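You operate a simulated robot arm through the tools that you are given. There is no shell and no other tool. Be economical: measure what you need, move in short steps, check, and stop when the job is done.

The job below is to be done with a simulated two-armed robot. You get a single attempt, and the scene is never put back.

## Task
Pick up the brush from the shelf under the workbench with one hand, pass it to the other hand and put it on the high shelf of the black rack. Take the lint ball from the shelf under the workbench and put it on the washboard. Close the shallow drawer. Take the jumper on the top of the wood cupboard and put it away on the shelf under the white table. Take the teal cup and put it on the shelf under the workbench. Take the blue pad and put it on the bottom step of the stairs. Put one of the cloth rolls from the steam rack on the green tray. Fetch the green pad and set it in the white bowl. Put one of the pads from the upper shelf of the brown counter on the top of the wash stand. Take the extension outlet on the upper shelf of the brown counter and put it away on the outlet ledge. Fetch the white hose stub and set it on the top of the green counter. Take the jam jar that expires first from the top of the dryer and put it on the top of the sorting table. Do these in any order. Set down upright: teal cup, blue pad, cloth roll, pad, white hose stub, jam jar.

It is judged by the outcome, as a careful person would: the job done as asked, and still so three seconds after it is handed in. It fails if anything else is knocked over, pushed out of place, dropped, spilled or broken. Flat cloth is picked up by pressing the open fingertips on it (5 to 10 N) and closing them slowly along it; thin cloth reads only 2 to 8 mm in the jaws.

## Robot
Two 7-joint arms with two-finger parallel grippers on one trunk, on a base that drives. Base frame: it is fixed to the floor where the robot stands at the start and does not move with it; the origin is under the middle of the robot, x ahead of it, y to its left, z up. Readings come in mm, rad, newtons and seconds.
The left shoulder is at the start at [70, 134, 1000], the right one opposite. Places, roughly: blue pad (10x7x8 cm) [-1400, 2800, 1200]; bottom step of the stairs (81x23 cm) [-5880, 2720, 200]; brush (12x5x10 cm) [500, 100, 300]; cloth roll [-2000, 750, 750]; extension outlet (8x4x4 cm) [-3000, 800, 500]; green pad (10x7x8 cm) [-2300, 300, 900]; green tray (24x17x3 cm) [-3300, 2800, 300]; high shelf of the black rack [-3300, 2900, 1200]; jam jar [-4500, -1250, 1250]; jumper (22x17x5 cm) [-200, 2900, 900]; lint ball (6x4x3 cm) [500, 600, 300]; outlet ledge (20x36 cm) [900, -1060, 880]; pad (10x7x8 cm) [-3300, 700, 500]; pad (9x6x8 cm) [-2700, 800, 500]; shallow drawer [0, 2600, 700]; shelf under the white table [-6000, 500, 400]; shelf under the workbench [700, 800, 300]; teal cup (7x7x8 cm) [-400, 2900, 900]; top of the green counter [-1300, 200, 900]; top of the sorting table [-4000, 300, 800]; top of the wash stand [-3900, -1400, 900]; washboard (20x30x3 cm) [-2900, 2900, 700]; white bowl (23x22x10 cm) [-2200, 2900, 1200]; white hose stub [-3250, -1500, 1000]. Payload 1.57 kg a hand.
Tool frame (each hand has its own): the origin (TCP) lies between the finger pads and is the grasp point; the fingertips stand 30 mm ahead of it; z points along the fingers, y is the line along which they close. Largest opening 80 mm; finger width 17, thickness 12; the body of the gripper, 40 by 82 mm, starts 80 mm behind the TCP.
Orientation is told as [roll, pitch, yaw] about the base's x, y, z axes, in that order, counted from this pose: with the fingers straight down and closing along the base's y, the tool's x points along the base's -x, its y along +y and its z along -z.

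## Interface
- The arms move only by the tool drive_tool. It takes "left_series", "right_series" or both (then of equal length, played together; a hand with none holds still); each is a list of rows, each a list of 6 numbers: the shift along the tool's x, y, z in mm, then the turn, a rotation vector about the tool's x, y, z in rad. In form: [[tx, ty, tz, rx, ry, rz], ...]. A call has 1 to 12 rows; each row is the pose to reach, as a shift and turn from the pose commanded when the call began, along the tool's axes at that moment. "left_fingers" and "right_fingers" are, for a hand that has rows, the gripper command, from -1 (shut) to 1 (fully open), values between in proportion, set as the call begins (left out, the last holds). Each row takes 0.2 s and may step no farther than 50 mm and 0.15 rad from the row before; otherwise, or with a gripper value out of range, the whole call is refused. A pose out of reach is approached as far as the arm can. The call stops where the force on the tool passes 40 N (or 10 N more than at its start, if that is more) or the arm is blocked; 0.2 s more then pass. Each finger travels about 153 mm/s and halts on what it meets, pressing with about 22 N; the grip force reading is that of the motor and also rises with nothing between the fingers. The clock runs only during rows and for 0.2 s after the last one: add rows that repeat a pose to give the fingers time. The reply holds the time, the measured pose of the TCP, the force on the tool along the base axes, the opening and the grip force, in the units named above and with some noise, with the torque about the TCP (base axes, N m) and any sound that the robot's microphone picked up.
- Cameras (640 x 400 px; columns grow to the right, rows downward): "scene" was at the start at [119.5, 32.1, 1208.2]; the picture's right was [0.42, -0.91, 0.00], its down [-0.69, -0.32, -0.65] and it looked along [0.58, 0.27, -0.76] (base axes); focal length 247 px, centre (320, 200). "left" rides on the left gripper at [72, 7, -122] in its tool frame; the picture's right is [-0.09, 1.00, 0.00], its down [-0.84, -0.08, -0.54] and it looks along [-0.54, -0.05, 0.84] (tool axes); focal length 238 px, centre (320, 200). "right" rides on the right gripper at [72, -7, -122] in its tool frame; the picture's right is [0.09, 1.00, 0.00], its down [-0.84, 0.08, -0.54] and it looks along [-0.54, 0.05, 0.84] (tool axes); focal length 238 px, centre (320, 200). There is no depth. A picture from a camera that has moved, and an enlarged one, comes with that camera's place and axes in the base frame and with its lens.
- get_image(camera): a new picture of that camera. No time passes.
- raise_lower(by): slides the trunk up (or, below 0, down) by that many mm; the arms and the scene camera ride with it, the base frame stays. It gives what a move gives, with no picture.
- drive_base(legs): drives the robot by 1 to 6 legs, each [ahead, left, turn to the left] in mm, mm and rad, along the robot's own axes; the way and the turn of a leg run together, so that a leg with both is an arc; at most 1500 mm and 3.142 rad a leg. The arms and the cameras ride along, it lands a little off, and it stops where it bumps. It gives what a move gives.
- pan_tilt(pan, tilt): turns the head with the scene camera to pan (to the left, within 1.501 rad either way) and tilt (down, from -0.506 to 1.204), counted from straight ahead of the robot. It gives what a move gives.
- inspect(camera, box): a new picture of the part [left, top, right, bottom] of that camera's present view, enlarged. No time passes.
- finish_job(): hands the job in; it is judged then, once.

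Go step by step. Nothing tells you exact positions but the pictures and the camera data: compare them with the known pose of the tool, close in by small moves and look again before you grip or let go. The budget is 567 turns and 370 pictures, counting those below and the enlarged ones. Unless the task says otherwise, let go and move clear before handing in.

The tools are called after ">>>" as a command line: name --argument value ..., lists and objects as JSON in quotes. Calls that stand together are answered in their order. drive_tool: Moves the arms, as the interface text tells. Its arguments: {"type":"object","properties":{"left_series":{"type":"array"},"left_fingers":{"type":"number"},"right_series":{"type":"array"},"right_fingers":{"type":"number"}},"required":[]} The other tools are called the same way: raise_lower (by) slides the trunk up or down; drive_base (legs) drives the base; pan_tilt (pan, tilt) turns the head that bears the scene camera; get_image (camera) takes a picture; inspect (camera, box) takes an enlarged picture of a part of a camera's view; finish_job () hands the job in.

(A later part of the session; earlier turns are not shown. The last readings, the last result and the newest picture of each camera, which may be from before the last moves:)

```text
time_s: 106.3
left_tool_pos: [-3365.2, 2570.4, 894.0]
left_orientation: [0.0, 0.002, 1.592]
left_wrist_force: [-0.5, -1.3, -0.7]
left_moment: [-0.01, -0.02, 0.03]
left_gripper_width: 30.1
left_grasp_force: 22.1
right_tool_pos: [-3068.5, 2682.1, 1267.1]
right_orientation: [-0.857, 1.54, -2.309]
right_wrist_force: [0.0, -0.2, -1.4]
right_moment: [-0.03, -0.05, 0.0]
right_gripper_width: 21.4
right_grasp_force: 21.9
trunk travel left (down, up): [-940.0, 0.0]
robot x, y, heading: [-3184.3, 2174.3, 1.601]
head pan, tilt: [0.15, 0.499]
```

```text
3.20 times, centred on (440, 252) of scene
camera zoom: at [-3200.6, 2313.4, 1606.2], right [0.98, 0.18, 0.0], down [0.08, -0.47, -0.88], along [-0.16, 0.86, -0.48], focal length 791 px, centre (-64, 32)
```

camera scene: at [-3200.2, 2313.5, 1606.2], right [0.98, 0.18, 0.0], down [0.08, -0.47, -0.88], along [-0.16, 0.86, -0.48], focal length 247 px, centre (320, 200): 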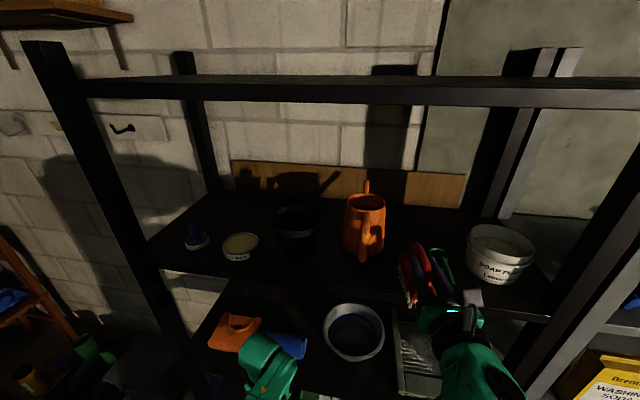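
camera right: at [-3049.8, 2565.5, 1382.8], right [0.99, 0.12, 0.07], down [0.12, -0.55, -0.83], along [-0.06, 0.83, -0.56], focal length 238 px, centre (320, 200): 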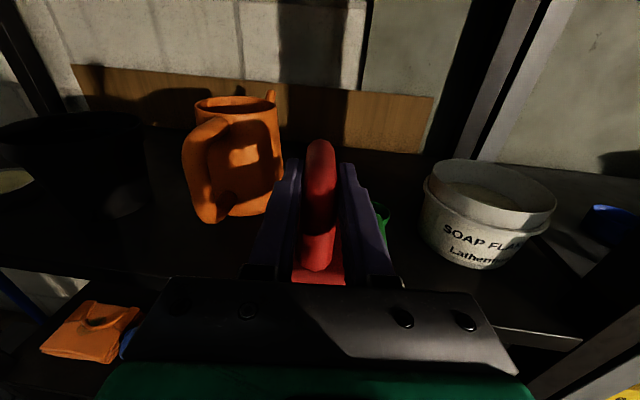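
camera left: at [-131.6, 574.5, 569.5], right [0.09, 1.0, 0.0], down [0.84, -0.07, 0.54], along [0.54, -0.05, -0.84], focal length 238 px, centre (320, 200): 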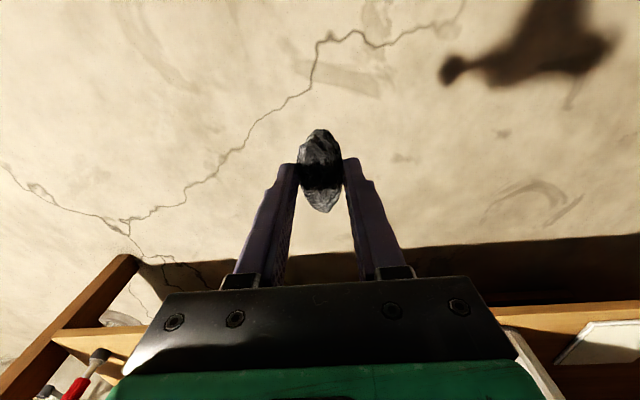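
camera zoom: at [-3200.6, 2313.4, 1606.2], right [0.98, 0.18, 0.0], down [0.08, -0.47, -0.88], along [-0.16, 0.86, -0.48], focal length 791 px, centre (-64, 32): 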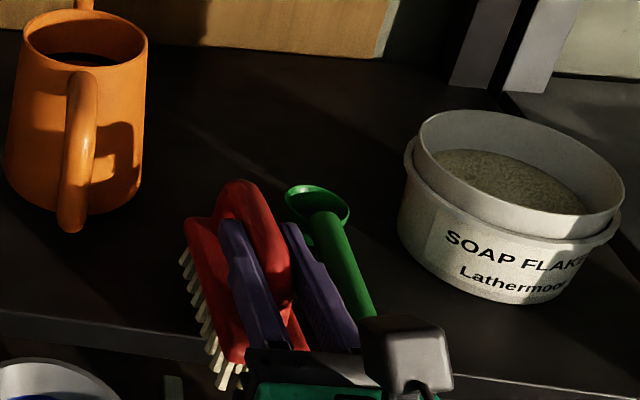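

The brush still overhangs the shelf edge (edge y≈2690). I raise it slightly, straighten the yaw, and push it 55 mm deeper between the jug and the green scoop.

>>> drive_tool --right_series '[[12, 0, 0, 0, 0, 0], [12, 0, 0, -0.05, 0, 0], [12, 0, 0, -0.1, 0, 0], [12, 3, 20, -0.1, 0, 0], [12, 5, 40, -0.1, 0, 0], [12, 6, 56, -0.1, 0, 0]]'

>>> inspect --camera "scene" --box '[340, 190, 540, 315]'

>>> get_image --camera "right"

```text
time_s: 107.7
left_tool_pos: [-3365.8, 2570.8, 894.7]
left_orientation: [0.0, 0.002, 1.592]
left_wrist_force: [-0.4, -0.4, -0.7]
left_moment: [0.01, 0.01, -0.03]
left_gripper_width: 30.0
left_grasp_force: 21.8
right_tool_pos: [-3070.2, 2740.3, 1278.0]
right_orientation: [-0.761, 1.538, -2.315]
right_wrist_force: [0.7, 0.5, -1.3]
right_moment: [-0.04, 0.02, -0.02]
right_gripper_width: 21.4
right_grasp_force: 22.6
trunk travel left (down, up): [-940.0, 0.0]
robot x, y, heading: [-3179.7, 2176.4, 1.599]
head pan, tilt: [0.15, 0.499]
```

```text
3.20 times, centred on (440, 252) of scene
camera zoom: at [-3201.0, 2313.8, 1606.2], right [0.98, 0.18, 0.0], down [0.09, -0.47, -0.88], along [-0.16, 0.86, -0.48], focal length 791 px, centre (-64, 32)
```

zoom: 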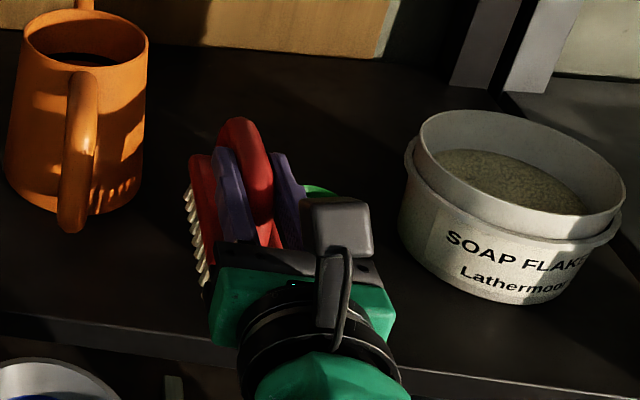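

```text
316 pictures are left
camera right: at [-3073.2, 2619.7, 1352.8], right [1.0, 0.02, 0.07], down [0.07, -0.56, -0.83], along [0.02, 0.83, -0.56], focal length 238 px, centre (320, 200)
```

right: 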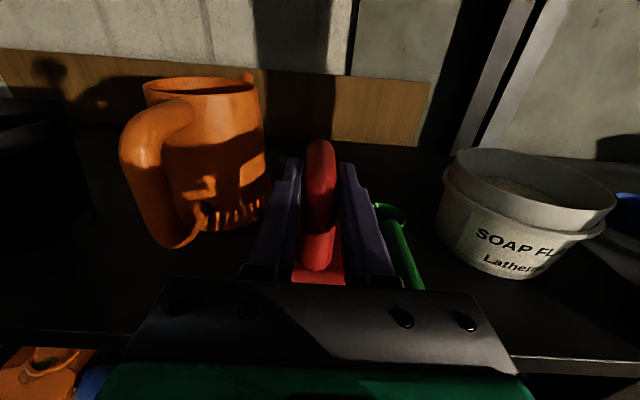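

It is well positioned, with clearance on both sides. I lower it until it touches.

>>> drive_tool --right_series '[[-8, 0, 0, 0, 0, 0], [-12, 0, 0, 0, 0, 0], [-15, 0, 0, 0, 0, 0]]'

>>> drive_tool --right_series '[[-2, 0, 0, 0, 0, 0], [-4, 0, 0, 0, 0, 0], [-6, 0, 0, 0, 0, 0]]'

```text
time_s: 108.5
left_tool_pos: [-3366.8, 2570.5, 894.6]
left_orientation: [-0.001, 0.001, 1.591]
left_wrist_force: [0.6, 0.5, 0.5]
left_moment: [-0.02, 0.0, -0.01]
left_gripper_width: 30.0
left_grasp_force: 22.4
right_tool_pos: [-3070.4, 2738.8, 1262.9]
right_orientation: [-0.779, 1.54, -2.331]
right_wrist_force: [0.2, 0.0, -1.5]
right_moment: [-0.05, 0.0, 0.01]
right_gripper_width: 21.6
right_grasp_force: 22.3
trunk travel left (down, up): [-940.0, 0.0]
robot x, y, heading: [-3185.2, 2172.8, 1.601]
head pan, tilt: [0.15, 0.499]
```

```text
time_s: 109.3
left_tool_pos: [-3367.3, 2568.4, 894.8]
left_orientation: [0.0, 0.0, 1.594]
left_wrist_force: [-0.8, 0.7, -0.9]
left_moment: [-0.01, -0.01, 0.02]
left_gripper_width: 30.3
left_grasp_force: 22.3
right_tool_pos: [-3071.2, 2736.9, 1259.2]
right_orientation: [-0.859, 1.543, -2.41]
right_wrist_force: [-2.0, 0.5, 4.9]
right_moment: [0.65, -0.06, 0.18]
right_gripper_width: 21.5
right_grasp_force: 22.1
trunk travel left (down, up): [-940.0, 0.0]
robot x, y, heading: [-3185.6, 2175.7, 1.601]
head pan, tilt: [0.15, 0.499]
```

Contact is felt. I open the fingers partway and withdraw straight back.

>>> drive_tool --right_series '[[0, 0, 0, 0, 0, 0], [0, 0, 0, 0, 0, 0], [0, 0, -30, 0, 0, 0], [0, 0, -70, 0, 0, 0], [0, 0, -110, 0, 0, 0]]' --right_fingers -0.05

>>> get_image --camera "right"

```text
time_s: 110.5
left_tool_pos: [-3365.8, 2569.4, 895.4]
left_orientation: [0.0, -0.001, 1.592]
left_wrist_force: [-0.2, 0.2, 0.3]
left_moment: [0.0, 0.0, 0.02]
left_gripper_width: 30.0
left_grasp_force: 21.6
right_tool_pos: [-3069.8, 2625.6, 1261.6]
right_orientation: [-0.832, 1.538, -2.387]
right_wrist_force: [0.1, -0.2, -0.1]
right_moment: [-0.01, -0.03, -0.02]
right_gripper_width: 37.9
right_grasp_force: 0.1
trunk travel left (down, up): [-940.0, 0.0]
robot x, y, heading: [-3180.1, 2175.6, 1.604]
head pan, tilt: [0.15, 0.499]
```

```text
315 pictures are left
camera right: at [-3071.7, 2505.6, 1335.5], right [1.0, 0.02, 0.07], down [0.07, -0.56, -0.83], along [0.02, 0.83, -0.56], focal length 238 px, centre (320, 200)
```

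right: 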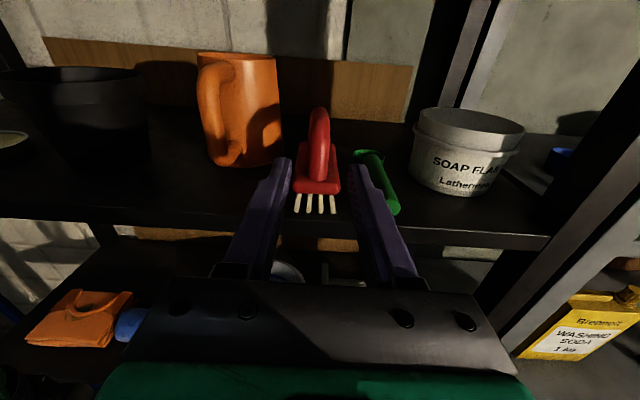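

The brush is placed. I back away and return the right hand to its stowed pose by reversing its motions.

>>> drive_base --legs '[[-450, 0, 0]]'

>>> drive_tool --right_series '[[-40, 0, 0, 0, 0, 0], [-80, 0, -10, 0, 0, 0], [-120, 0, -20, 0, 0, 0], [-160, 0, -30, 0, 0, 0], [-200, 0, -40, 0, 0, 0], [-240, 0, -40, 0, 0, 0], [-260, 30, -40, 0, 0, 0]]' --right_fingers 1

>>> drive_tool --right_series '[[0, 0, -18, 0.145, 0, 0], [0, 0, -36, 0.29, 0, 0], [0, 0, -54, 0.435, 0, 0], [0, 0, -72, 0.58, 0, 0], [0, 0, -90, 0.725, 0, 0], [0, 0, -108, 0.87, 0, 0], [0, 0, -126, 1.015, 0, 0], [0, 0, -144, 1.16, 0, 0], [0, 0, -162, 1.305, 0, 0], [0, 0, -180, 1.45, 0, 0]]'

```text
time_s: 113.2
left_tool_pos: [-3354.2, 2116.9, 892.5]
left_orientation: [0.0, 0.003, 1.592]
left_wrist_force: [0.2, -0.3, 0.3]
left_moment: [-0.04, 0.02, -0.02]
left_gripper_width: 30.1
left_grasp_force: 21.8
right_tool_pos: [-3055.9, 2173.5, 1259.7]
right_orientation: [-0.748, 1.537, -2.304]
right_wrist_force: [-0.3, 0.0, 0.2]
right_moment: [0.0, -0.01, 0.05]
right_gripper_width: 38.3
right_grasp_force: 0.1
trunk travel left (down, up): [-940.0, 0.0]
robot x, y, heading: [-3171.1, 1718.0, 1.596]
head pan, tilt: [0.15, 0.499]
```

```text
time_s: 114.8
left_tool_pos: [-3352.1, 2116.2, 893.2]
left_orientation: [0.002, 0.003, 1.592]
left_wrist_force: [-0.1, 0.6, 0.3]
left_moment: [0.03, 0.0, -0.01]
left_gripper_width: 30.0
left_grasp_force: 22.3
right_tool_pos: [-3028.4, 2124.5, 1000.9]
right_orientation: [-0.806, 1.538, -2.361]
right_wrist_force: [-0.4, 0.2, 0.1]
right_moment: [-0.02, -0.02, 0.02]
right_gripper_width: 80.1
right_grasp_force: 0.1
trunk travel left (down, up): [-940.0, 0.0]
robot x, y, heading: [-3169.0, 1720.3, 1.596]
head pan, tilt: [0.15, 0.499]
```

```text
time_s: 117.0
left_tool_pos: [-3354.0, 2116.9, 893.3]
left_orientation: [-0.001, 0.003, 1.591]
left_wrist_force: [-0.3, -0.1, -0.9]
left_moment: [-0.02, 0.02, 0.0]
left_gripper_width: 30.2
left_grasp_force: 21.6
right_tool_pos: [-3027.3, 1946.8, 1004.3]
right_orientation: [-2.186, 1.536, -2.288]
right_wrist_force: [-1.1, -0.2, -0.9]
right_moment: [0.01, 0.0, 0.01]
right_gripper_width: 80.3
right_grasp_force: 0.1
trunk travel left (down, up): [-940.0, 0.0]
robot x, y, heading: [-3172.8, 1719.5, 1.597]
head pan, tilt: [0.15, 0.499]
```

Now I tilt it down and yaw it back to the default pose.

>>> drive_tool --right_series '[[0, 0, -9, 0, -0.145, 0], [0, 0, -18, 0, -0.29, 0], [0, 0, -27, 0, -0.435, 0], [0, 0, -36, 0, -0.58, 0], [0, 0, -45, 0, -0.725, 0], [0, 0, -54, 0, -0.87, 0], [0, 0, -63, 0, -1.015, 0], [0, 0, -72, 0, -1.16, 0], [0, 0, -81, 0, -1.305, 0], [0, 0, -90, 0, -1.45, 0], [0, 0, -95, 0, -1.57, 0]]'

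>>> drive_tool --right_series '[[0, 0, 0, 0, 0, -0.145], [0, 0, 0, 0, 0, -0.29], [0, 0, 0, 0, 0, -0.435], [0, 0, 0, 0, 0, -0.58], [0, 0, 0, 0, 0, -0.725], [0, 0, 0, 0, 0, -0.87], [0, 0, 0, 0, 0, -1.015], [0, 0, 0, 0, 0, -1.16], [0, 0, 0, 0, 0, -1.305], [0, 0, 0, 0, 0, -1.45]]'

```text
time_s: 119.4
left_tool_pos: [-3352.8, 2116.0, 894.0]
left_orientation: [-0.001, 0.0, 1.588]
left_wrist_force: [0.6, -1.2, -0.6]
left_moment: [0.0, 0.02, -0.01]
left_gripper_width: 30.1
left_grasp_force: 22.1
right_tool_pos: [-2933.9, 1934.7, 1002.8]
right_orientation: [-0.024, 0.019, -0.107]
right_wrist_force: [0.2, -0.6, -0.6]
right_moment: [-0.02, 0.02, 0.01]
right_gripper_width: 80.0
right_grasp_force: 0.0
right hand out of reach, approached as far as the arm can: row 2, 3, 4, 5, 6, 7
trunk travel left (down, up): [-940.0, 0.0]
robot x, y, heading: [-3169.5, 1719.3, 1.597]
head pan, tilt: [0.15, 0.499]
```

```text
time_s: 121.6
left_tool_pos: [-3353.5, 2115.1, 892.7]
left_orientation: [0.0, 0.001, 1.592]
left_wrist_force: [0.3, -0.2, -0.5]
left_moment: [0.01, -0.05, 0.0]
left_gripper_width: 30.1
left_grasp_force: 21.7
right_tool_pos: [-2933.1, 1936.9, 1002.9]
right_orientation: [0.017, 0.027, 1.348]
right_wrist_force: [0.0, -0.1, -0.1]
right_moment: [0.0, -0.01, -0.03]
right_gripper_width: 80.1
right_grasp_force: 0.1
trunk travel left (down, up): [-940.0, 0.0]
robot x, y, heading: [-3169.5, 1718.4, 1.599]
head pan, tilt: [0.15, 0.499]
```

The right hand is stowed pointing down. Next I lower the trunk to 140 below and move so that the left hand is in front of the washboard.

>>> raise_lower --by -110

>>> drive_base --legs '[[0, -395, -0.026], [350, 0, 0]]'

>>> get_image --camera "left"

>>> get_image --camera "scene"

```text
time_s: 123.1
left_tool_pos: [-3353.8, 2114.4, 784.5]
left_orientation: [0.0, 0.0, 1.592]
left_wrist_force: [0.4, -0.1, -0.6]
left_moment: [-0.01, 0.05, -0.02]
left_gripper_width: 30.0
left_grasp_force: 22.4
right_tool_pos: [-2933.1, 1937.4, 892.2]
right_orientation: [0.018, 0.028, 1.347]
right_wrist_force: [0.6, 0.8, 0.2]
right_moment: [0.0, -0.02, -0.02]
right_gripper_width: 79.9
right_grasp_force: 0.1
trunk travel left (down, up): [-830.0, 110.0]
robot x, y, heading: [-3170.4, 1722.9, 1.6]
head pan, tilt: [0.15, 0.499]
```

```text
time_s: 127.4
left_tool_pos: [-2948.0, 2483.6, 784.1]
left_orientation: [0.0, 0.001, 1.558]
left_wrist_force: [-0.6, -0.5, 0.3]
left_moment: [0.01, 0.0, -0.01]
left_gripper_width: 29.9
left_grasp_force: 21.6
right_tool_pos: [-2533.4, 2290.7, 892.7]
right_orientation: [0.016, 0.028, 1.311]
right_wrist_force: [-0.4, 0.3, 0.8]
right_moment: [-0.02, -0.03, 0.01]
right_gripper_width: 80.1
right_grasp_force: 0.0
trunk travel left (down, up): [-830.0, 110.0]
robot x, y, heading: [-2775.9, 2084.7, 1.559]
head pan, tilt: [0.15, 0.499]
```

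```text
314 pictures are left
camera left: at [-2955.6, 2411.7, 906.1], right [-0.99, 0.11, 0.0], down [0.09, 0.84, 0.54], along [0.06, 0.54, -0.84], focal length 238 px, centre (320, 200)
```

left: 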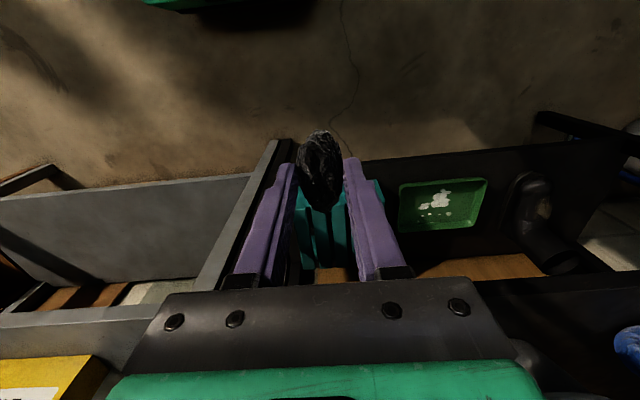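

```text
313 pictures are left
camera scene: at [-2791.7, 2219.7, 1496.4], right [0.99, 0.14, 0.0], down [0.07, -0.47, -0.88], along [-0.12, 0.87, -0.48], focal length 247 px, centre (320, 200)
```

scene: 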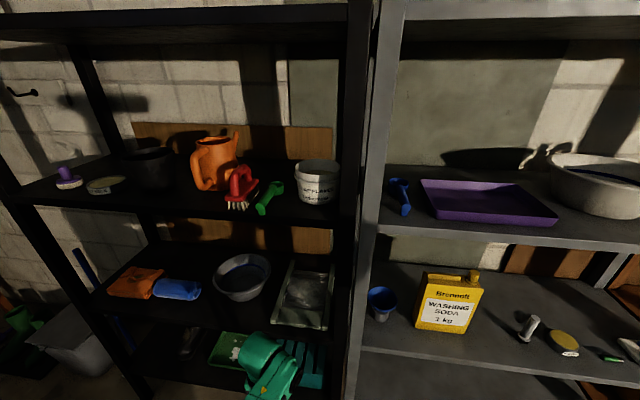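

The washboard lies at about x -3040…-2840, y 2735…3040, z≈720, and the left hand is lined up in x. I drive ahead.

>>> drive_base --legs '[[230, 0, 0.01]]'

>>> get_image --camera "left"

>>> get_image --camera "scene"

```text
time_s: 129.1
left_tool_pos: [-2949.4, 2712.9, 784.6]
left_orientation: [0.002, 0.001, 1.561]
left_wrist_force: [0.7, 0.2, 0.4]
left_moment: [0.0, -0.01, -0.01]
left_gripper_width: 29.8
left_grasp_force: 22.4
right_tool_pos: [-2535.5, 2521.6, 893.8]
right_orientation: [0.017, 0.026, 1.316]
right_wrist_force: [-0.3, -0.2, -0.6]
right_moment: [-0.03, -0.01, 0.0]
right_gripper_width: 79.7
right_grasp_force: 0.0
trunk travel left (down, up): [-830.0, 110.0]
robot x, y, heading: [-2782.0, 2309.8, 1.57]
head pan, tilt: [0.15, 0.499]
```

```text
312 pictures are left
camera left: at [-2956.2, 2640.6, 906.2], right [-0.99, 0.1, 0.0], down [0.09, 0.84, 0.54], along [0.05, 0.54, -0.84], focal length 238 px, centre (320, 200)
```

left: 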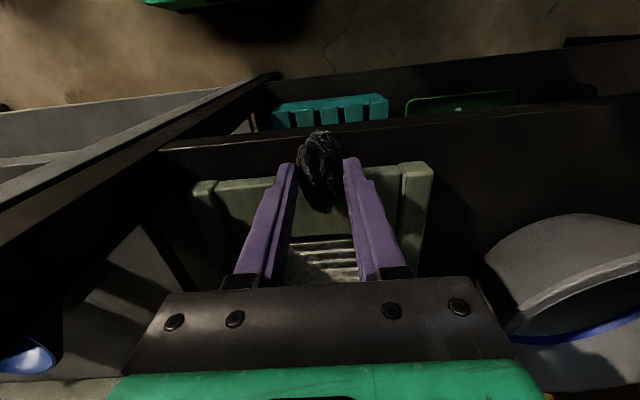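

```text
311 pictures are left
camera scene: at [-2791.3, 2449.4, 1496.5], right [0.99, 0.15, 0.0], down [0.07, -0.47, -0.88], along [-0.13, 0.87, -0.48], focal length 247 px, centre (320, 200)
```

scene: 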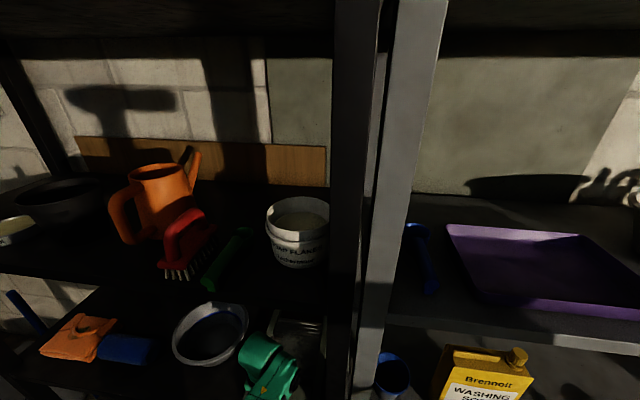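

I move the left hand 120 mm ahead over the ribbed area and lower it a little.

>>> drive_tool --left_series '[[-40, 0, 0, 0, 0, 0], [-80, 0, 0, 0, 0, 0], [-120, 0, 0, 0, 0, 0], [-120, 0, 15, 0, 0, 0]]'

>>> get_image --camera "left"

```text
time_s: 130.1
left_tool_pos: [-2946.6, 2834.4, 774.0]
left_orientation: [0.002, -0.011, 1.561]
left_wrist_force: [-0.1, 3.6, 19.8]
left_moment: [-0.33, -0.02, -0.01]
left_gripper_width: 30.0
left_grasp_force: 22.5
right_tool_pos: [-2535.2, 2519.9, 892.0]
right_orientation: [0.018, 0.024, 1.317]
right_wrist_force: [-0.9, -0.3, 0.3]
right_moment: [0.0, -0.01, 0.01]
right_gripper_width: 79.8
right_grasp_force: 0.0
trunk travel left (down, up): [-830.0, 110.0]
robot x, y, heading: [-2776.1, 2313.9, 1.566]
head pan, tilt: [0.15, 0.499]
```

```text
310 pictures are left
camera left: at [-2954.0, 2760.7, 894.7], right [-0.99, 0.1, 0.0], down [0.09, 0.83, 0.55], along [0.05, 0.55, -0.83], focal length 238 px, centre (320, 200)
```

left: 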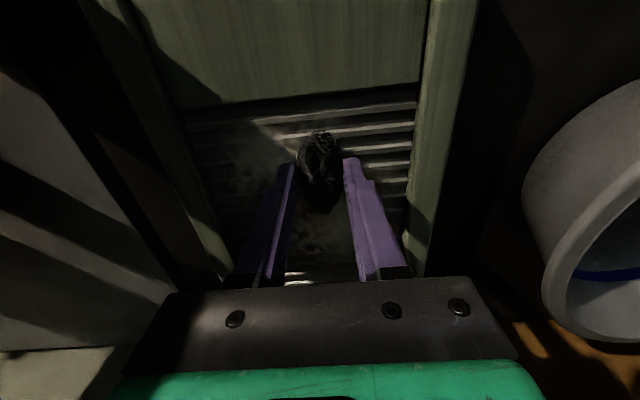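

The lint ball touches the ribs (20 N upward). I ease up slightly, then open and lift away.

>>> drive_tool --left_series '[[0, 0, -3, 0, 0, 0], [0, 0, -4, 0, 0, 0]]'

>>> drive_tool --left_series '[[0, 0, 0, 0, 0, 0], [0, 0, 0, 0, 0, 0], [0, 0, -20, 0, 0, 0], [0, 0, -50, 0, 0, 0]]' --left_fingers 0.4

>>> get_image --camera "left"

```text
time_s: 130.7
left_tool_pos: [-2946.2, 2833.2, 774.6]
left_orientation: [-0.002, -0.002, 1.562]
left_wrist_force: [0.4, 7.0, 11.9]
left_moment: [0.51, 0.0, -0.04]
left_gripper_width: 30.0
left_grasp_force: 22.1
right_tool_pos: [-2534.4, 2522.3, 892.4]
right_orientation: [0.019, 0.027, 1.316]
right_wrist_force: [0.0, -0.1, -0.2]
right_moment: [0.0, 0.01, 0.0]
right_gripper_width: 80.0
right_grasp_force: 0.0
trunk travel left (down, up): [-830.0, 110.0]
robot x, y, heading: [-2774.2, 2310.3, 1.565]
head pan, tilt: [0.15, 0.499]
```

```text
time_s: 131.7
left_tool_pos: [-2947.1, 2832.4, 822.1]
left_orientation: [-0.001, 0.002, 1.561]
left_wrist_force: [0.0, 0.5, 0.1]
left_moment: [0.02, 0.02, -0.01]
left_gripper_width: 56.0
left_grasp_force: 0.0
right_tool_pos: [-2534.4, 2522.7, 892.3]
right_orientation: [0.018, 0.028, 1.316]
right_wrist_force: [0.6, -0.4, -0.2]
right_moment: [-0.03, 0.01, 0.0]
right_gripper_width: 80.0
right_grasp_force: 0.1
trunk travel left (down, up): [-830.0, 110.0]
robot x, y, heading: [-2778.1, 2307.1, 1.57]
head pan, tilt: [0.15, 0.499]
```

```text
309 pictures are left
camera left: at [-2953.9, 2760.9, 945.1], right [-0.99, 0.1, 0.0], down [0.08, 0.84, 0.54], along [0.05, 0.54, -0.84], focal length 238 px, centre (320, 200)
```

left: 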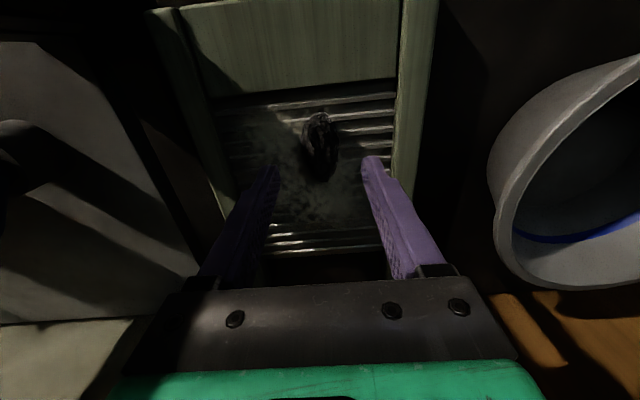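

The lint ball rests on the washboard. I back off into the aisle and turn to look south at the central furniture.

>>> drive_base --legs '[[-560, 0, 0], [0, 0, 1.57], [0, 0, 1.57]]'

>>> pan_tilt --pan 0.35 --tilt 0.4

>>> get_image --camera "scene"

```text
time_s: 142.8
left_tool_pos: [-2595.8, 1217.6, 822.8]
left_orientation: [0.0, 0.001, -1.55]
left_wrist_force: [-1.1, -0.2, 0.2]
left_moment: [-0.02, 0.0, 0.03]
left_gripper_width: 55.9
left_grasp_force: 0.0
right_tool_pos: [-3016.1, 1516.5, 892.1]
right_orientation: [0.015, 0.028, -1.794]
right_wrist_force: [0.3, -0.1, -0.1]
right_moment: [-0.05, -0.02, 0.0]
right_gripper_width: 79.7
right_grasp_force: 0.0
trunk travel left (down, up): [-830.0, 110.0]
robot x, y, heading: [-2779.2, 1729.8, -1.54]
head pan, tilt: [0.15, 0.499]
```

```text
time_s: 143.5
left_tool_pos: [-2595.4, 1218.9, 822.8]
left_orientation: [0.0, 0.003, -1.55]
left_wrist_force: [0.4, 0.5, -0.3]
left_moment: [0.01, -0.03, -0.02]
left_gripper_width: 56.1
left_grasp_force: 0.0
right_tool_pos: [-3015.8, 1516.2, 892.5]
right_orientation: [0.017, 0.028, -1.792]
right_wrist_force: [-0.6, 0.3, -0.2]
right_moment: [0.03, 0.0, 0.01]
right_gripper_width: 80.1
right_grasp_force: 0.0
trunk travel left (down, up): [-830.0, 110.0]
robot x, y, heading: [-2780.6, 1735.6, -1.54]
head pan, tilt: [0.351, 0.4]
```

```text
308 pictures are left
camera scene: at [-2745.2, 1597.7, 1505.4], right [-0.93, -0.37, 0.0], down [-0.14, 0.36, -0.92], along [0.34, -0.86, -0.39], focal length 247 px, centre (320, 200)
```

scene: 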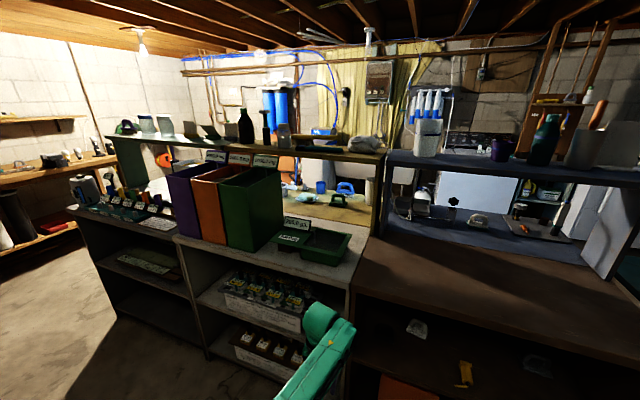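

I zoom in on the area of the steam rack and the counters.

>>> inspect --camera "scene" --box '[60, 130, 380, 330]'

>>> inspect --camera "scene" --box '[350, 130, 640, 400]'

```text
2.00 times, centred on (220, 230) of scene
camera zoom: at [-2745.2, 1597.7, 1505.4], right [-0.93, -0.37, 0.0], down [-0.14, 0.36, -0.92], along [0.34, -0.86, -0.39], focal length 495 px, centre (520, 140)
```

zoom: 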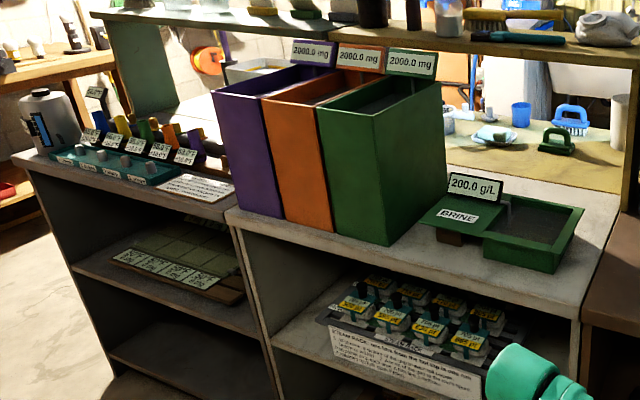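

```text
1.48 times, centred on (495, 265) of scene
camera zoom: at [-2745.2, 1597.7, 1505.4], right [-0.93, -0.37, 0.0], down [-0.14, 0.36, -0.92], along [0.34, -0.86, -0.39], focal length 366 px, centre (61, 104)
```

zoom: 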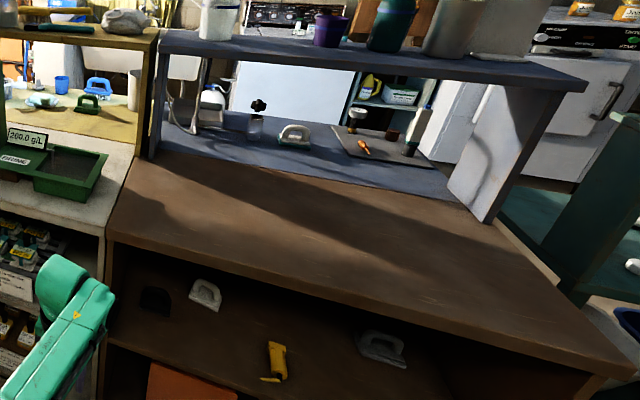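

The steam rack is on the shelf below the grey counter; the green pad stands on a table to be reached from the south. I retract the left hand and move in front of the steam rack to read its labels.

>>> drive_tool --left_series '[[40, 0, 0, 0, 0, 0], [80, 0, 0, 0, 0, 0], [120, 0, 0, 0, 0, 0]]' --left_fingers 1

>>> drive_base --legs '[[0, 560, -0.03]]'

>>> raise_lower --by -450

>>> pan_tilt --pan 0.0 --tilt 0.45

>>> get_image --camera "scene"

```text
time_s: 144.3
left_tool_pos: [-2598.6, 1341.8, 823.5]
left_orientation: [0.001, 0.0, -1.552]
left_wrist_force: [0.1, -0.2, -0.9]
left_moment: [-0.05, 0.0, 0.02]
left_gripper_width: 80.1
left_grasp_force: 0.0
right_tool_pos: [-3017.7, 1516.9, 891.8]
right_orientation: [0.018, 0.027, -1.794]
right_wrist_force: [-0.6, 0.6, 0.2]
right_moment: [0.02, -0.02, 0.04]
right_gripper_width: 79.8
right_grasp_force: 0.1
trunk travel left (down, up): [-830.0, 110.0]
robot x, y, heading: [-2779.2, 1733.0, -1.54]
head pan, tilt: [0.351, 0.4]
```

```text
time_s: 147.4
left_tool_pos: [-2062.0, 1344.5, 823.2]
left_orientation: [0.0, 0.001, -1.576]
left_wrist_force: [-0.3, 0.6, 0.3]
left_moment: [0.03, 0.01, 0.02]
left_gripper_width: 80.0
left_grasp_force: 0.1
right_tool_pos: [-2474.8, 1529.9, 892.7]
right_orientation: [0.019, 0.028, -1.823]
right_wrist_force: [-0.7, 0.4, 0.4]
right_moment: [-0.01, -0.01, -0.01]
right_gripper_width: 79.8
right_grasp_force: 0.0
trunk travel left (down, up): [-830.0, 110.0]
robot x, y, heading: [-2234.2, 1742.1, -1.566]
head pan, tilt: [0.351, 0.4]
```

```text
refused: -450 is not a number from -400 to 400
```

```text
time_s: 148.3
left_tool_pos: [-2060.8, 1344.5, 822.8]
left_orientation: [0.0, 0.002, -1.576]
left_wrist_force: [0.2, 0.3, -0.7]
left_moment: [-0.01, -0.03, -0.03]
left_gripper_width: 80.0
left_grasp_force: 0.1
right_tool_pos: [-2476.1, 1530.0, 893.3]
right_orientation: [0.017, 0.028, -1.822]
right_wrist_force: [1.0, 0.4, 0.8]
right_moment: [-0.03, 0.01, 0.03]
right_gripper_width: 79.8
right_grasp_force: 0.1
trunk travel left (down, up): [-830.0, 110.0]
robot x, y, heading: [-2234.4, 1742.0, -1.571]
head pan, tilt: [0.0, 0.45]
```

```text
305 pictures are left
camera scene: at [-2232.6, 1600.0, 1500.8], right [-1.0, 0.0, 0.0], down [0.0, 0.44, -0.9], along [0.0, -0.9, -0.44], focal length 247 px, centre (320, 200)
```

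scene: 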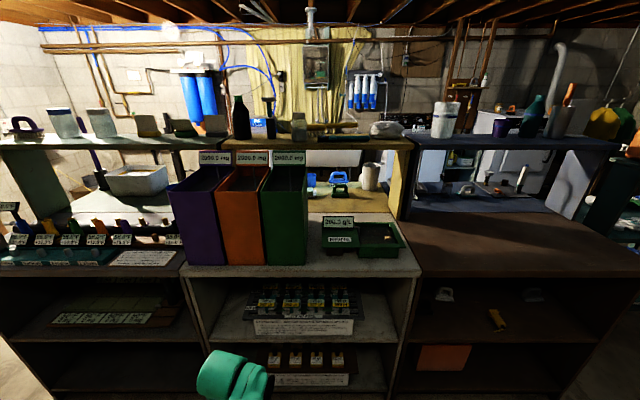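

Two racks of labelled items are in this shelf unit. I lower the trunk and zoom in.

>>> raise_lower --by -400

>>> drive_base --legs '[[150, 0, 0]]'

>>> pan_tilt --pan 0.0 --tilt 0.55

>>> get_image --camera "scene"

```text
time_s: 152.1
left_tool_pos: [-2061.0, 1345.7, 423.8]
left_orientation: [0.001, 0.001, -1.576]
left_wrist_force: [0.3, -0.8, 0.7]
left_moment: [-0.05, -0.02, 0.01]
left_gripper_width: 80.2
left_grasp_force: 0.1
right_tool_pos: [-2474.8, 1530.6, 492.7]
right_orientation: [0.018, 0.027, -1.823]
right_wrist_force: [1.2, 0.4, 1.2]
right_moment: [-0.01, 0.01, -0.01]
right_gripper_width: 80.2
right_grasp_force: 0.0
trunk travel left (down, up): [-430.0, 510.0]
robot x, y, heading: [-2231.1, 1741.5, -1.565]
head pan, tilt: [0.0, 0.45]
```

```text
time_s: 153.5
left_tool_pos: [-2061.0, 1192.1, 422.7]
left_orientation: [-0.002, 0.002, -1.575]
left_wrist_force: [0.0, 0.3, 0.0]
left_moment: [0.05, -0.02, 0.02]
left_gripper_width: 80.2
left_grasp_force: 0.2
right_tool_pos: [-2473.9, 1378.9, 492.4]
right_orientation: [0.017, 0.028, -1.822]
right_wrist_force: [0.0, 0.5, 0.7]
right_moment: [0.04, 0.0, 0.01]
right_gripper_width: 79.9
right_grasp_force: 0.1
trunk travel left (down, up): [-430.0, 510.0]
robot x, y, heading: [-2237.3, 1590.6, -1.567]
head pan, tilt: [0.0, 0.45]
```

```text
time_s: 154.2
left_tool_pos: [-2061.0, 1191.9, 422.9]
left_orientation: [0.0, 0.003, -1.578]
left_wrist_force: [-0.3, -0.1, -0.2]
left_moment: [0.0, -0.02, 0.02]
left_gripper_width: 80.1
left_grasp_force: 0.0
right_tool_pos: [-2474.7, 1379.3, 492.7]
right_orientation: [0.016, 0.027, -1.821]
right_wrist_force: [0.3, -0.9, 0.5]
right_moment: [0.03, -0.04, 0.02]
right_gripper_width: 79.9
right_grasp_force: 0.0
trunk travel left (down, up): [-430.0, 510.0]
robot x, y, heading: [-2231.8, 1591.4, -1.571]
head pan, tilt: [0.0, 0.55]
```

```text
304 pictures are left
camera scene: at [-2232.9, 1450.4, 1091.8], right [-1.0, 0.0, 0.0], down [0.0, 0.52, -0.85], along [0.0, -0.85, -0.52], focal length 247 px, centre (320, 200)
```

scene: 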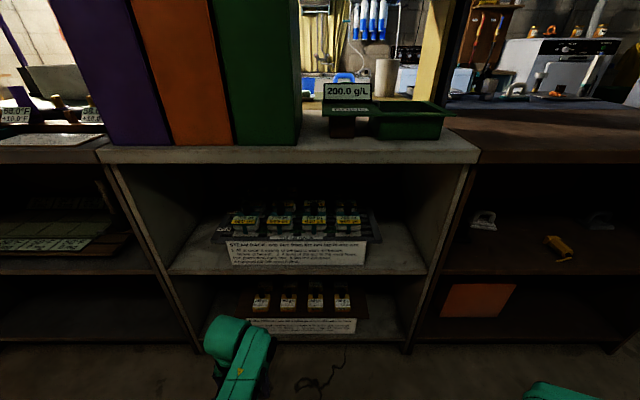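

>>> inspect --camera "scene" --box '[210, 190, 380, 275]'

>>> inspect --camera "scene" --box '[230, 270, 380, 345]'

```text
3.76 times, centred on (295, 232) of scene
camera zoom: at [-2232.9, 1450.4, 1091.8], right [-1.0, 0.0, 0.0], down [0.0, 0.52, -0.85], along [0.0, -0.85, -0.52], focal length 931 px, centre (414, 78)
```

zoom: 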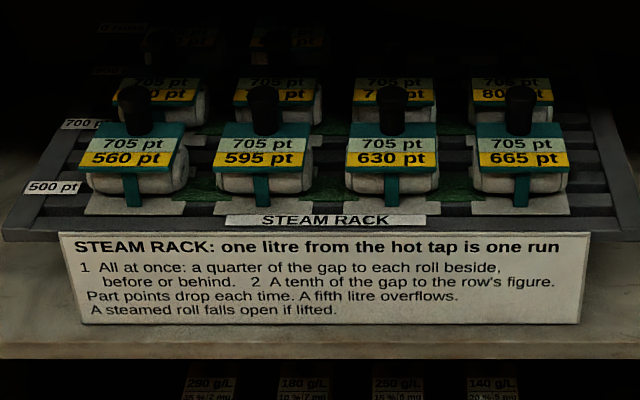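

```text
4.27 times, centred on (305, 308) of scene
camera zoom: at [-2232.9, 1450.4, 1091.8], right [-1.0, 0.0, 0.0], down [0.0, 0.52, -0.85], along [0.0, -0.85, -0.52], focal length 1055 px, centre (384, -259)
```

zoom: 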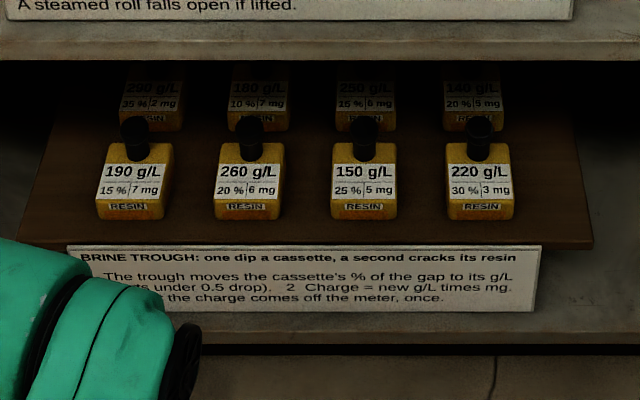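

The sign says a steamed roll falls open if lifted. White 705 pt looks like the common mark and yellow the present reading, so the front-left roll at 560 pt is furthest from steamed. I'll grip its black knob with a level, forward-pointing left hand; first I reorient it (yaw, then tilt, then swing forward).

>>> drive_tool --left_series '[[0, 0, 0, 0, 0, -0.145], [0, 0, 0, 0, 0, -0.29], [0, 0, 0, 0, 0, -0.435], [0, 0, 0, 0, 0, -0.58], [0, 0, 0, 0, 0, -0.725], [0, 0, 0, 0, 0, -0.87], [0, 0, 0, 0, 0, -1.015], [0, 0, 0, 0, 0, -1.16], [0, 0, 0, 0, 0, -1.305], [0, 0, 0, 0, 0, -1.45], [0, 0, 0, 0, 0, -1.57]]'

>>> drive_tool --left_series '[[0, 0, -5, 0, 0.145, 0], [0, 0, -10, 0, 0.29, 0], [0, 0, -15, 0, 0.435, 0], [0, 0, -20, 0, 0.58, 0], [0, 0, -25, 0, 0.725, 0], [0, 0, -30, 0, 0.87, 0], [0, 0, -40, 0, 1.015, 0], [0, 0, -50, 0, 1.16, 0], [0, 0, -60, 0, 1.305, 0], [0, 0, -70, 0, 1.45, 0], [0, 0, -80, 0, 1.57, 0]]'

>>> get_image --camera "scene"

```text
time_s: 155.9
left_tool_pos: [-1986.1, 1198.8, 422.0]
left_orientation: [0.092, -0.137, -0.501]
left_wrist_force: [0.3, -0.5, 0.7]
left_moment: [-0.04, 0.03, -0.03]
left_gripper_width: 80.2
left_grasp_force: 0.1
right_tool_pos: [-2475.0, 1379.2, 492.6]
right_orientation: [0.015, 0.027, -1.819]
right_wrist_force: [-0.2, -0.4, -0.2]
right_moment: [0.0, 0.0, 0.0]
right_gripper_width: 80.0
right_grasp_force: 0.1
trunk travel left (down, up): [-430.0, 510.0]
robot x, y, heading: [-2232.2, 1591.4, -1.568]
head pan, tilt: [0.0, 0.55]
stopped in row 8 (left hand): the arm was blocked; the commanded pose is now the measured one
```

```text
time_s: 158.3
left_tool_pos: [-2080.8, 1232.5, 465.7]
left_orientation: [0.474, 1.352, -0.008]
left_wrist_force: [-2.1, -0.7, 0.5]
left_moment: [-0.01, -0.11, -0.19]
left_gripper_width: 79.8
left_grasp_force: 0.0
left hand out of reach, approached as far as the arm can: row 9, 10, 11
right_tool_pos: [-2475.3, 1378.5, 493.6]
right_orientation: [0.018, 0.029, -1.822]
right_wrist_force: [-0.2, -0.1, -0.8]
right_moment: [0.01, 0.0, -0.03]
right_gripper_width: 79.7
right_grasp_force: 0.1
trunk travel left (down, up): [-430.0, 510.0]
robot x, y, heading: [-2232.1, 1590.4, -1.568]
head pan, tilt: [0.0, 0.55]
```

```text
301 pictures are left
camera scene: at [-2232.7, 1450.0, 1091.7], right [-1.0, 0.0, 0.0], down [0.0, 0.52, -0.85], along [0.0, -0.85, -0.52], focal length 247 px, centre (320, 200)
```

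scene: 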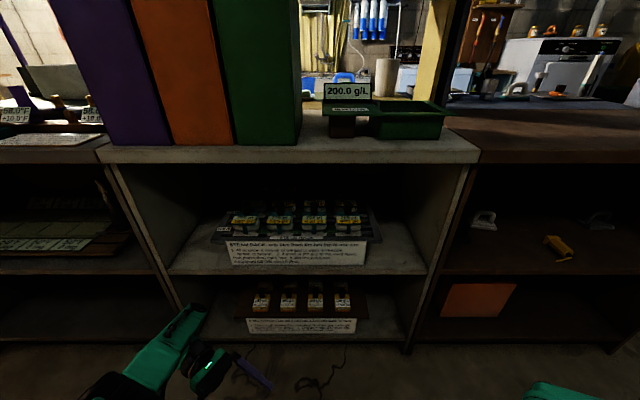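

Yaw hit a limit but the tilt worked, with the hand level and the camera up, pointing right-back. I swing it round to the front in steps.

>>> drive_tool --left_series '[[0, -7, -4, 0.145, 0, 0], [0, -14, -8, 0.29, 0, 0], [0, -21, -12, 0.435, 0, 0], [0, -28, -16, 0.58, 0, 0], [0, -35, -20, 0.725, 0, 0], [0, -42, -24, 0.87, 0, 0], [0, -49, -28, 1.015, 0, 0], [0, -56, -32, 1.16, 0, 0], [0, -63, -34, 1.305, 0, 0], [0, -68, -36, 1.45, 0, 0], [0, -72, -38, 1.595, 0, 0], [0, -76, -40, 1.74, 0, 0]]'

>>> get_image --camera "left"

```text
time_s: 160.9
left_tool_pos: [-2082.1, 1144.7, 468.7]
left_orientation: [-1.288, 1.372, -0.012]
left_wrist_force: [-0.8, 1.1, 0.0]
left_moment: [0.0, 0.0, 0.01]
left_gripper_width: 79.8
left_grasp_force: 0.0
right_tool_pos: [-2473.5, 1378.0, 492.9]
right_orientation: [0.018, 0.028, -1.82]
right_wrist_force: [-0.3, 0.3, 0.1]
right_moment: [0.0, -0.02, 0.0]
right_gripper_width: 80.0
right_grasp_force: 0.1
trunk travel left (down, up): [-430.0, 510.0]
robot x, y, heading: [-2234.0, 1591.5, -1.564]
head pan, tilt: [0.0, 0.55]
```

```text
300 pictures are left
camera left: at [-2068.0, 1263.4, 545.7], right [-0.92, 0.29, -0.28], down [0.39, 0.49, -0.78], along [-0.09, -0.82, -0.57], focal length 238 px, centre (320, 200)
```

left: 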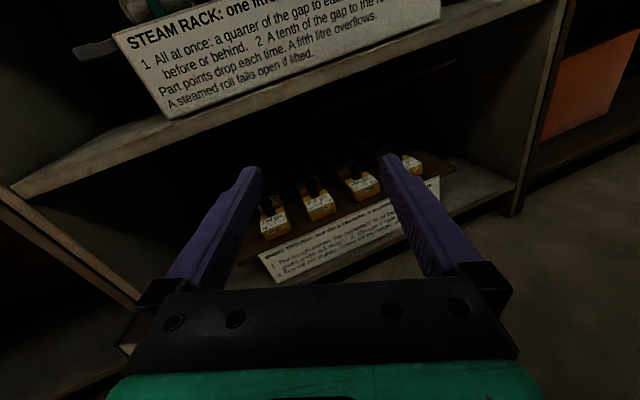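

The hand points nearly forward. I finish the swing and level the roll.

>>> drive_tool --left_series '[[0, 0, 0, 0.14, 0, 0], [0, 0, 0, 0.278, 0, 0]]'

>>> drive_tool --left_series '[[0, 0, 0, 0, 0, -0.1], [0, 0, 0, 0, 0, -0.197]]'

>>> raise_lower --by 140

>>> get_image --camera "left"

```text
time_s: 161.5
left_tool_pos: [-2051.2, 1131.5, 440.9]
left_orientation: [-1.569, 1.373, -0.019]
left_wrist_force: [-0.5, 0.0, 0.2]
left_moment: [0.02, -0.01, 0.0]
left_gripper_width: 80.0
left_grasp_force: 0.1
left hand out of reach, approached as far as the arm can: row 1, 2
right_tool_pos: [-2474.2, 1378.9, 492.5]
right_orientation: [0.018, 0.027, -1.822]
right_wrist_force: [0.1, -0.2, -1.1]
right_moment: [0.0, 0.0, -0.03]
right_gripper_width: 79.9
right_grasp_force: 0.1
trunk travel left (down, up): [-430.0, 510.0]
robot x, y, heading: [-2231.3, 1591.7, -1.571]
head pan, tilt: [0.0, 0.55]
```

```text
time_s: 162.1
left_tool_pos: [-2050.8, 1131.8, 439.5]
left_orientation: [-0.557, 1.569, 0.995]
left_wrist_force: [-0.1, 0.2, 0.5]
left_moment: [-0.01, 0.03, -0.03]
left_gripper_width: 80.1
left_grasp_force: 0.1
right_tool_pos: [-2474.7, 1377.8, 491.1]
right_orientation: [0.019, 0.029, -1.822]
right_wrist_force: [0.7, -0.9, -0.8]
right_moment: [-0.02, 0.0, -0.04]
right_gripper_width: 80.2
right_grasp_force: 0.0
trunk travel left (down, up): [-430.0, 510.0]
robot x, y, heading: [-2232.4, 1591.8, -1.571]
head pan, tilt: [0.0, 0.55]
```

```text
time_s: 163.7
left_tool_pos: [-2050.7, 1132.2, 581.0]
left_orientation: [-0.939, 1.569, 0.611]
left_wrist_force: [-0.5, -0.7, -0.4]
left_moment: [0.0, 0.04, -0.02]
left_gripper_width: 80.1
left_grasp_force: 0.0
right_tool_pos: [-2474.6, 1377.9, 632.5]
right_orientation: [0.017, 0.029, -1.823]
right_wrist_force: [0.3, -0.4, 0.6]
right_moment: [0.04, -0.03, 0.02]
right_gripper_width: 79.9
right_grasp_force: 0.2
trunk travel left (down, up): [-570.0, 370.0]
robot x, y, heading: [-2233.0, 1591.3, -1.569]
head pan, tilt: [0.0, 0.55]
```

```text
299 pictures are left
camera left: at [-2054.9, 1253.4, 652.4], right [-1.0, 0.02, -0.09], down [0.09, 0.54, -0.84], along [0.03, -0.84, -0.54], focal length 238 px, centre (320, 200)
```

left: 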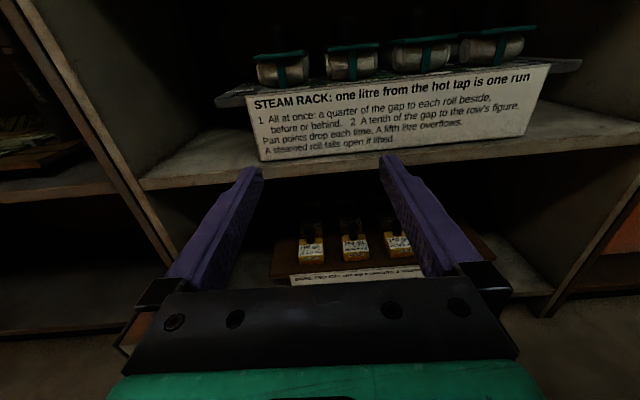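

Triangulating, the front-left roll is near [-2010,869,632]. I raise 100 to see the knobs from above.

>>> raise_lower --by 100

>>> get_image --camera "left"

```text
time_s: 165.1
left_tool_pos: [-2051.6, 1132.3, 681.2]
left_orientation: [-0.931, 1.568, 0.62]
left_wrist_force: [0.0, -0.5, -0.1]
left_moment: [0.0, 0.03, 0.01]
left_gripper_width: 79.7
left_grasp_force: 0.1
right_tool_pos: [-2474.5, 1378.7, 733.0]
right_orientation: [0.017, 0.027, -1.821]
right_wrist_force: [0.1, -0.2, 0.4]
right_moment: [-0.03, 0.02, 0.02]
right_gripper_width: 79.9
right_grasp_force: 0.1
trunk travel left (down, up): [-670.0, 270.0]
robot x, y, heading: [-2230.6, 1590.6, -1.566]
head pan, tilt: [0.0, 0.55]
```

```text
298 pictures are left
camera left: at [-2054.9, 1253.4, 752.4], right [-1.0, 0.02, -0.09], down [0.09, 0.54, -0.84], along [0.03, -0.84, -0.54], focal length 238 px, centre (320, 200)
```

left: 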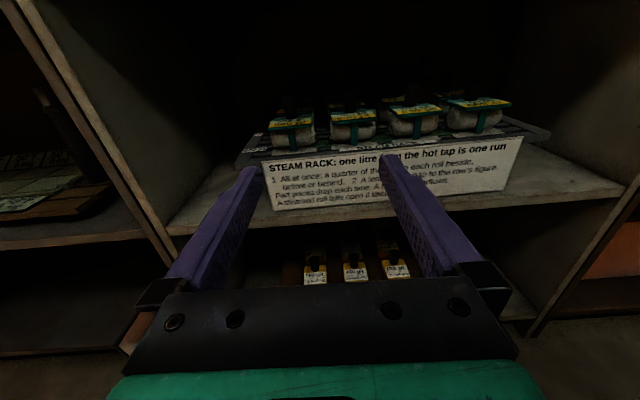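

>>> inspect --camera "left" --box '[230, 70, 390, 170]'

>>> inspect --camera "scene" --box '[220, 230, 360, 310]'

```text
4.00 times, centred on (310, 120) of left
camera zoom: at [-2054.9, 1253.4, 752.4], right [-1.0, 0.02, -0.09], down [0.09, 0.54, -0.84], along [0.03, -0.84, -0.54], focal length 953 px, centre (360, 520)
```

zoom: 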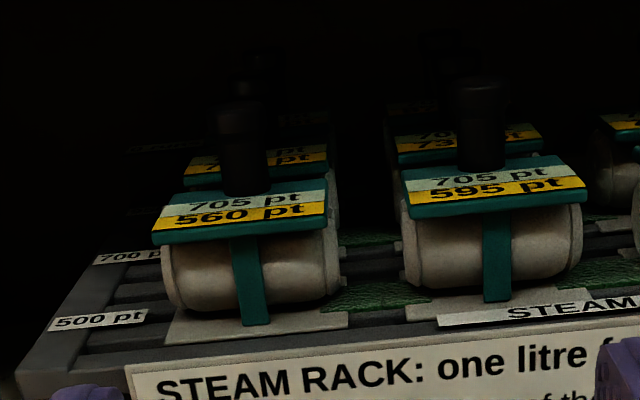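

```text
4.57 times, centred on (290, 270) of scene
camera zoom: at [-2233.0, 1450.2, 1331.7], right [-1.0, 0.0, 0.0], down [0.0, 0.52, -0.85], along [0.0, -0.85, -0.52], focal length 1130 px, centre (457, -120)
```

zoom: 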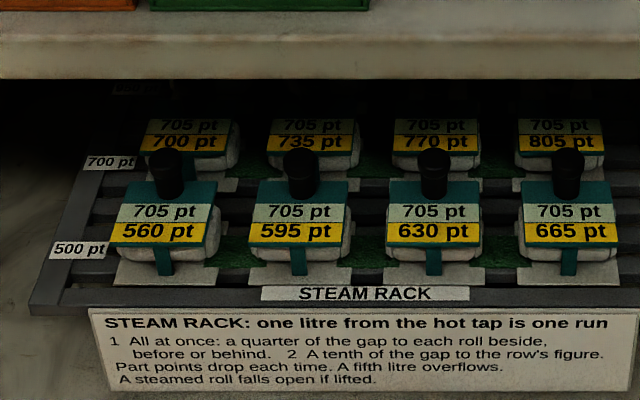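

I now have the knob of the 560 pt roll at about [-2004,811,667]. I line up the base and approach.

>>> drive_base --legs '[[0, 47, 0], [215, 0, 0]]'

>>> get_image --camera "left"

>>> get_image --camera "scene"

```text
time_s: 167.3
left_tool_pos: [-2004.0, 913.6, 679.7]
left_orientation: [-0.849, 1.57, 0.7]
left_wrist_force: [0.8, 1.2, -0.6]
left_moment: [0.0, 0.05, 0.03]
left_gripper_width: 80.3
left_grasp_force: 0.0
right_tool_pos: [-2427.3, 1160.9, 732.6]
right_orientation: [0.019, 0.027, -1.824]
right_wrist_force: [0.5, -0.3, -0.1]
right_moment: [0.0, -0.01, -0.03]
right_gripper_width: 80.0
right_grasp_force: 0.1
trunk travel left (down, up): [-670.0, 270.0]
robot x, y, heading: [-2185.1, 1369.1, -1.565]
head pan, tilt: [0.0, 0.55]
```

```text
295 pictures are left
camera left: at [-2008.0, 1034.5, 752.4], right [-1.0, 0.02, -0.09], down [0.09, 0.54, -0.84], along [0.03, -0.84, -0.54], focal length 238 px, centre (320, 200)
```

left: 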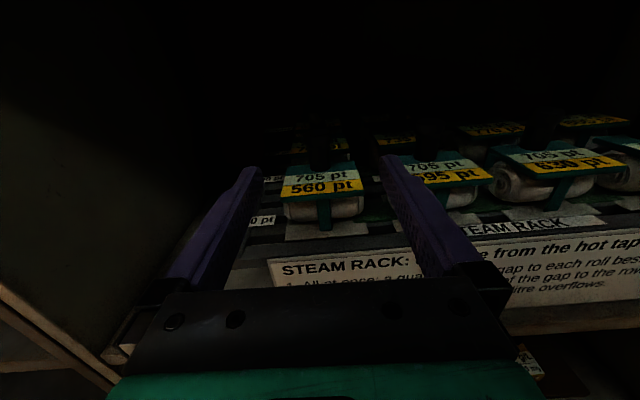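

```text
294 pictures are left
camera scene: at [-2185.6, 1231.5, 1331.7], right [-1.0, 0.0, 0.0], down [0.0, 0.52, -0.85], along [0.0, -0.85, -0.52], focal length 247 px, centre (320, 200)
```

scene: 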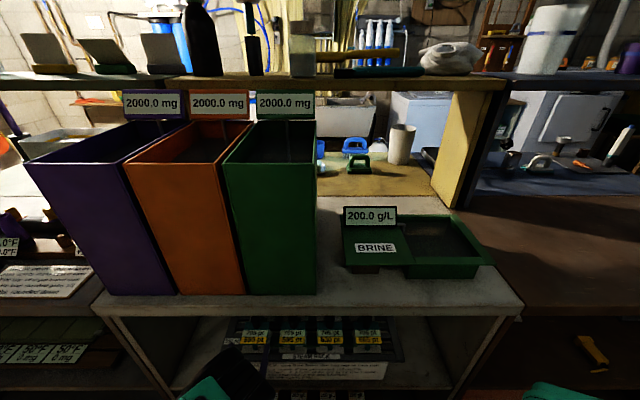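

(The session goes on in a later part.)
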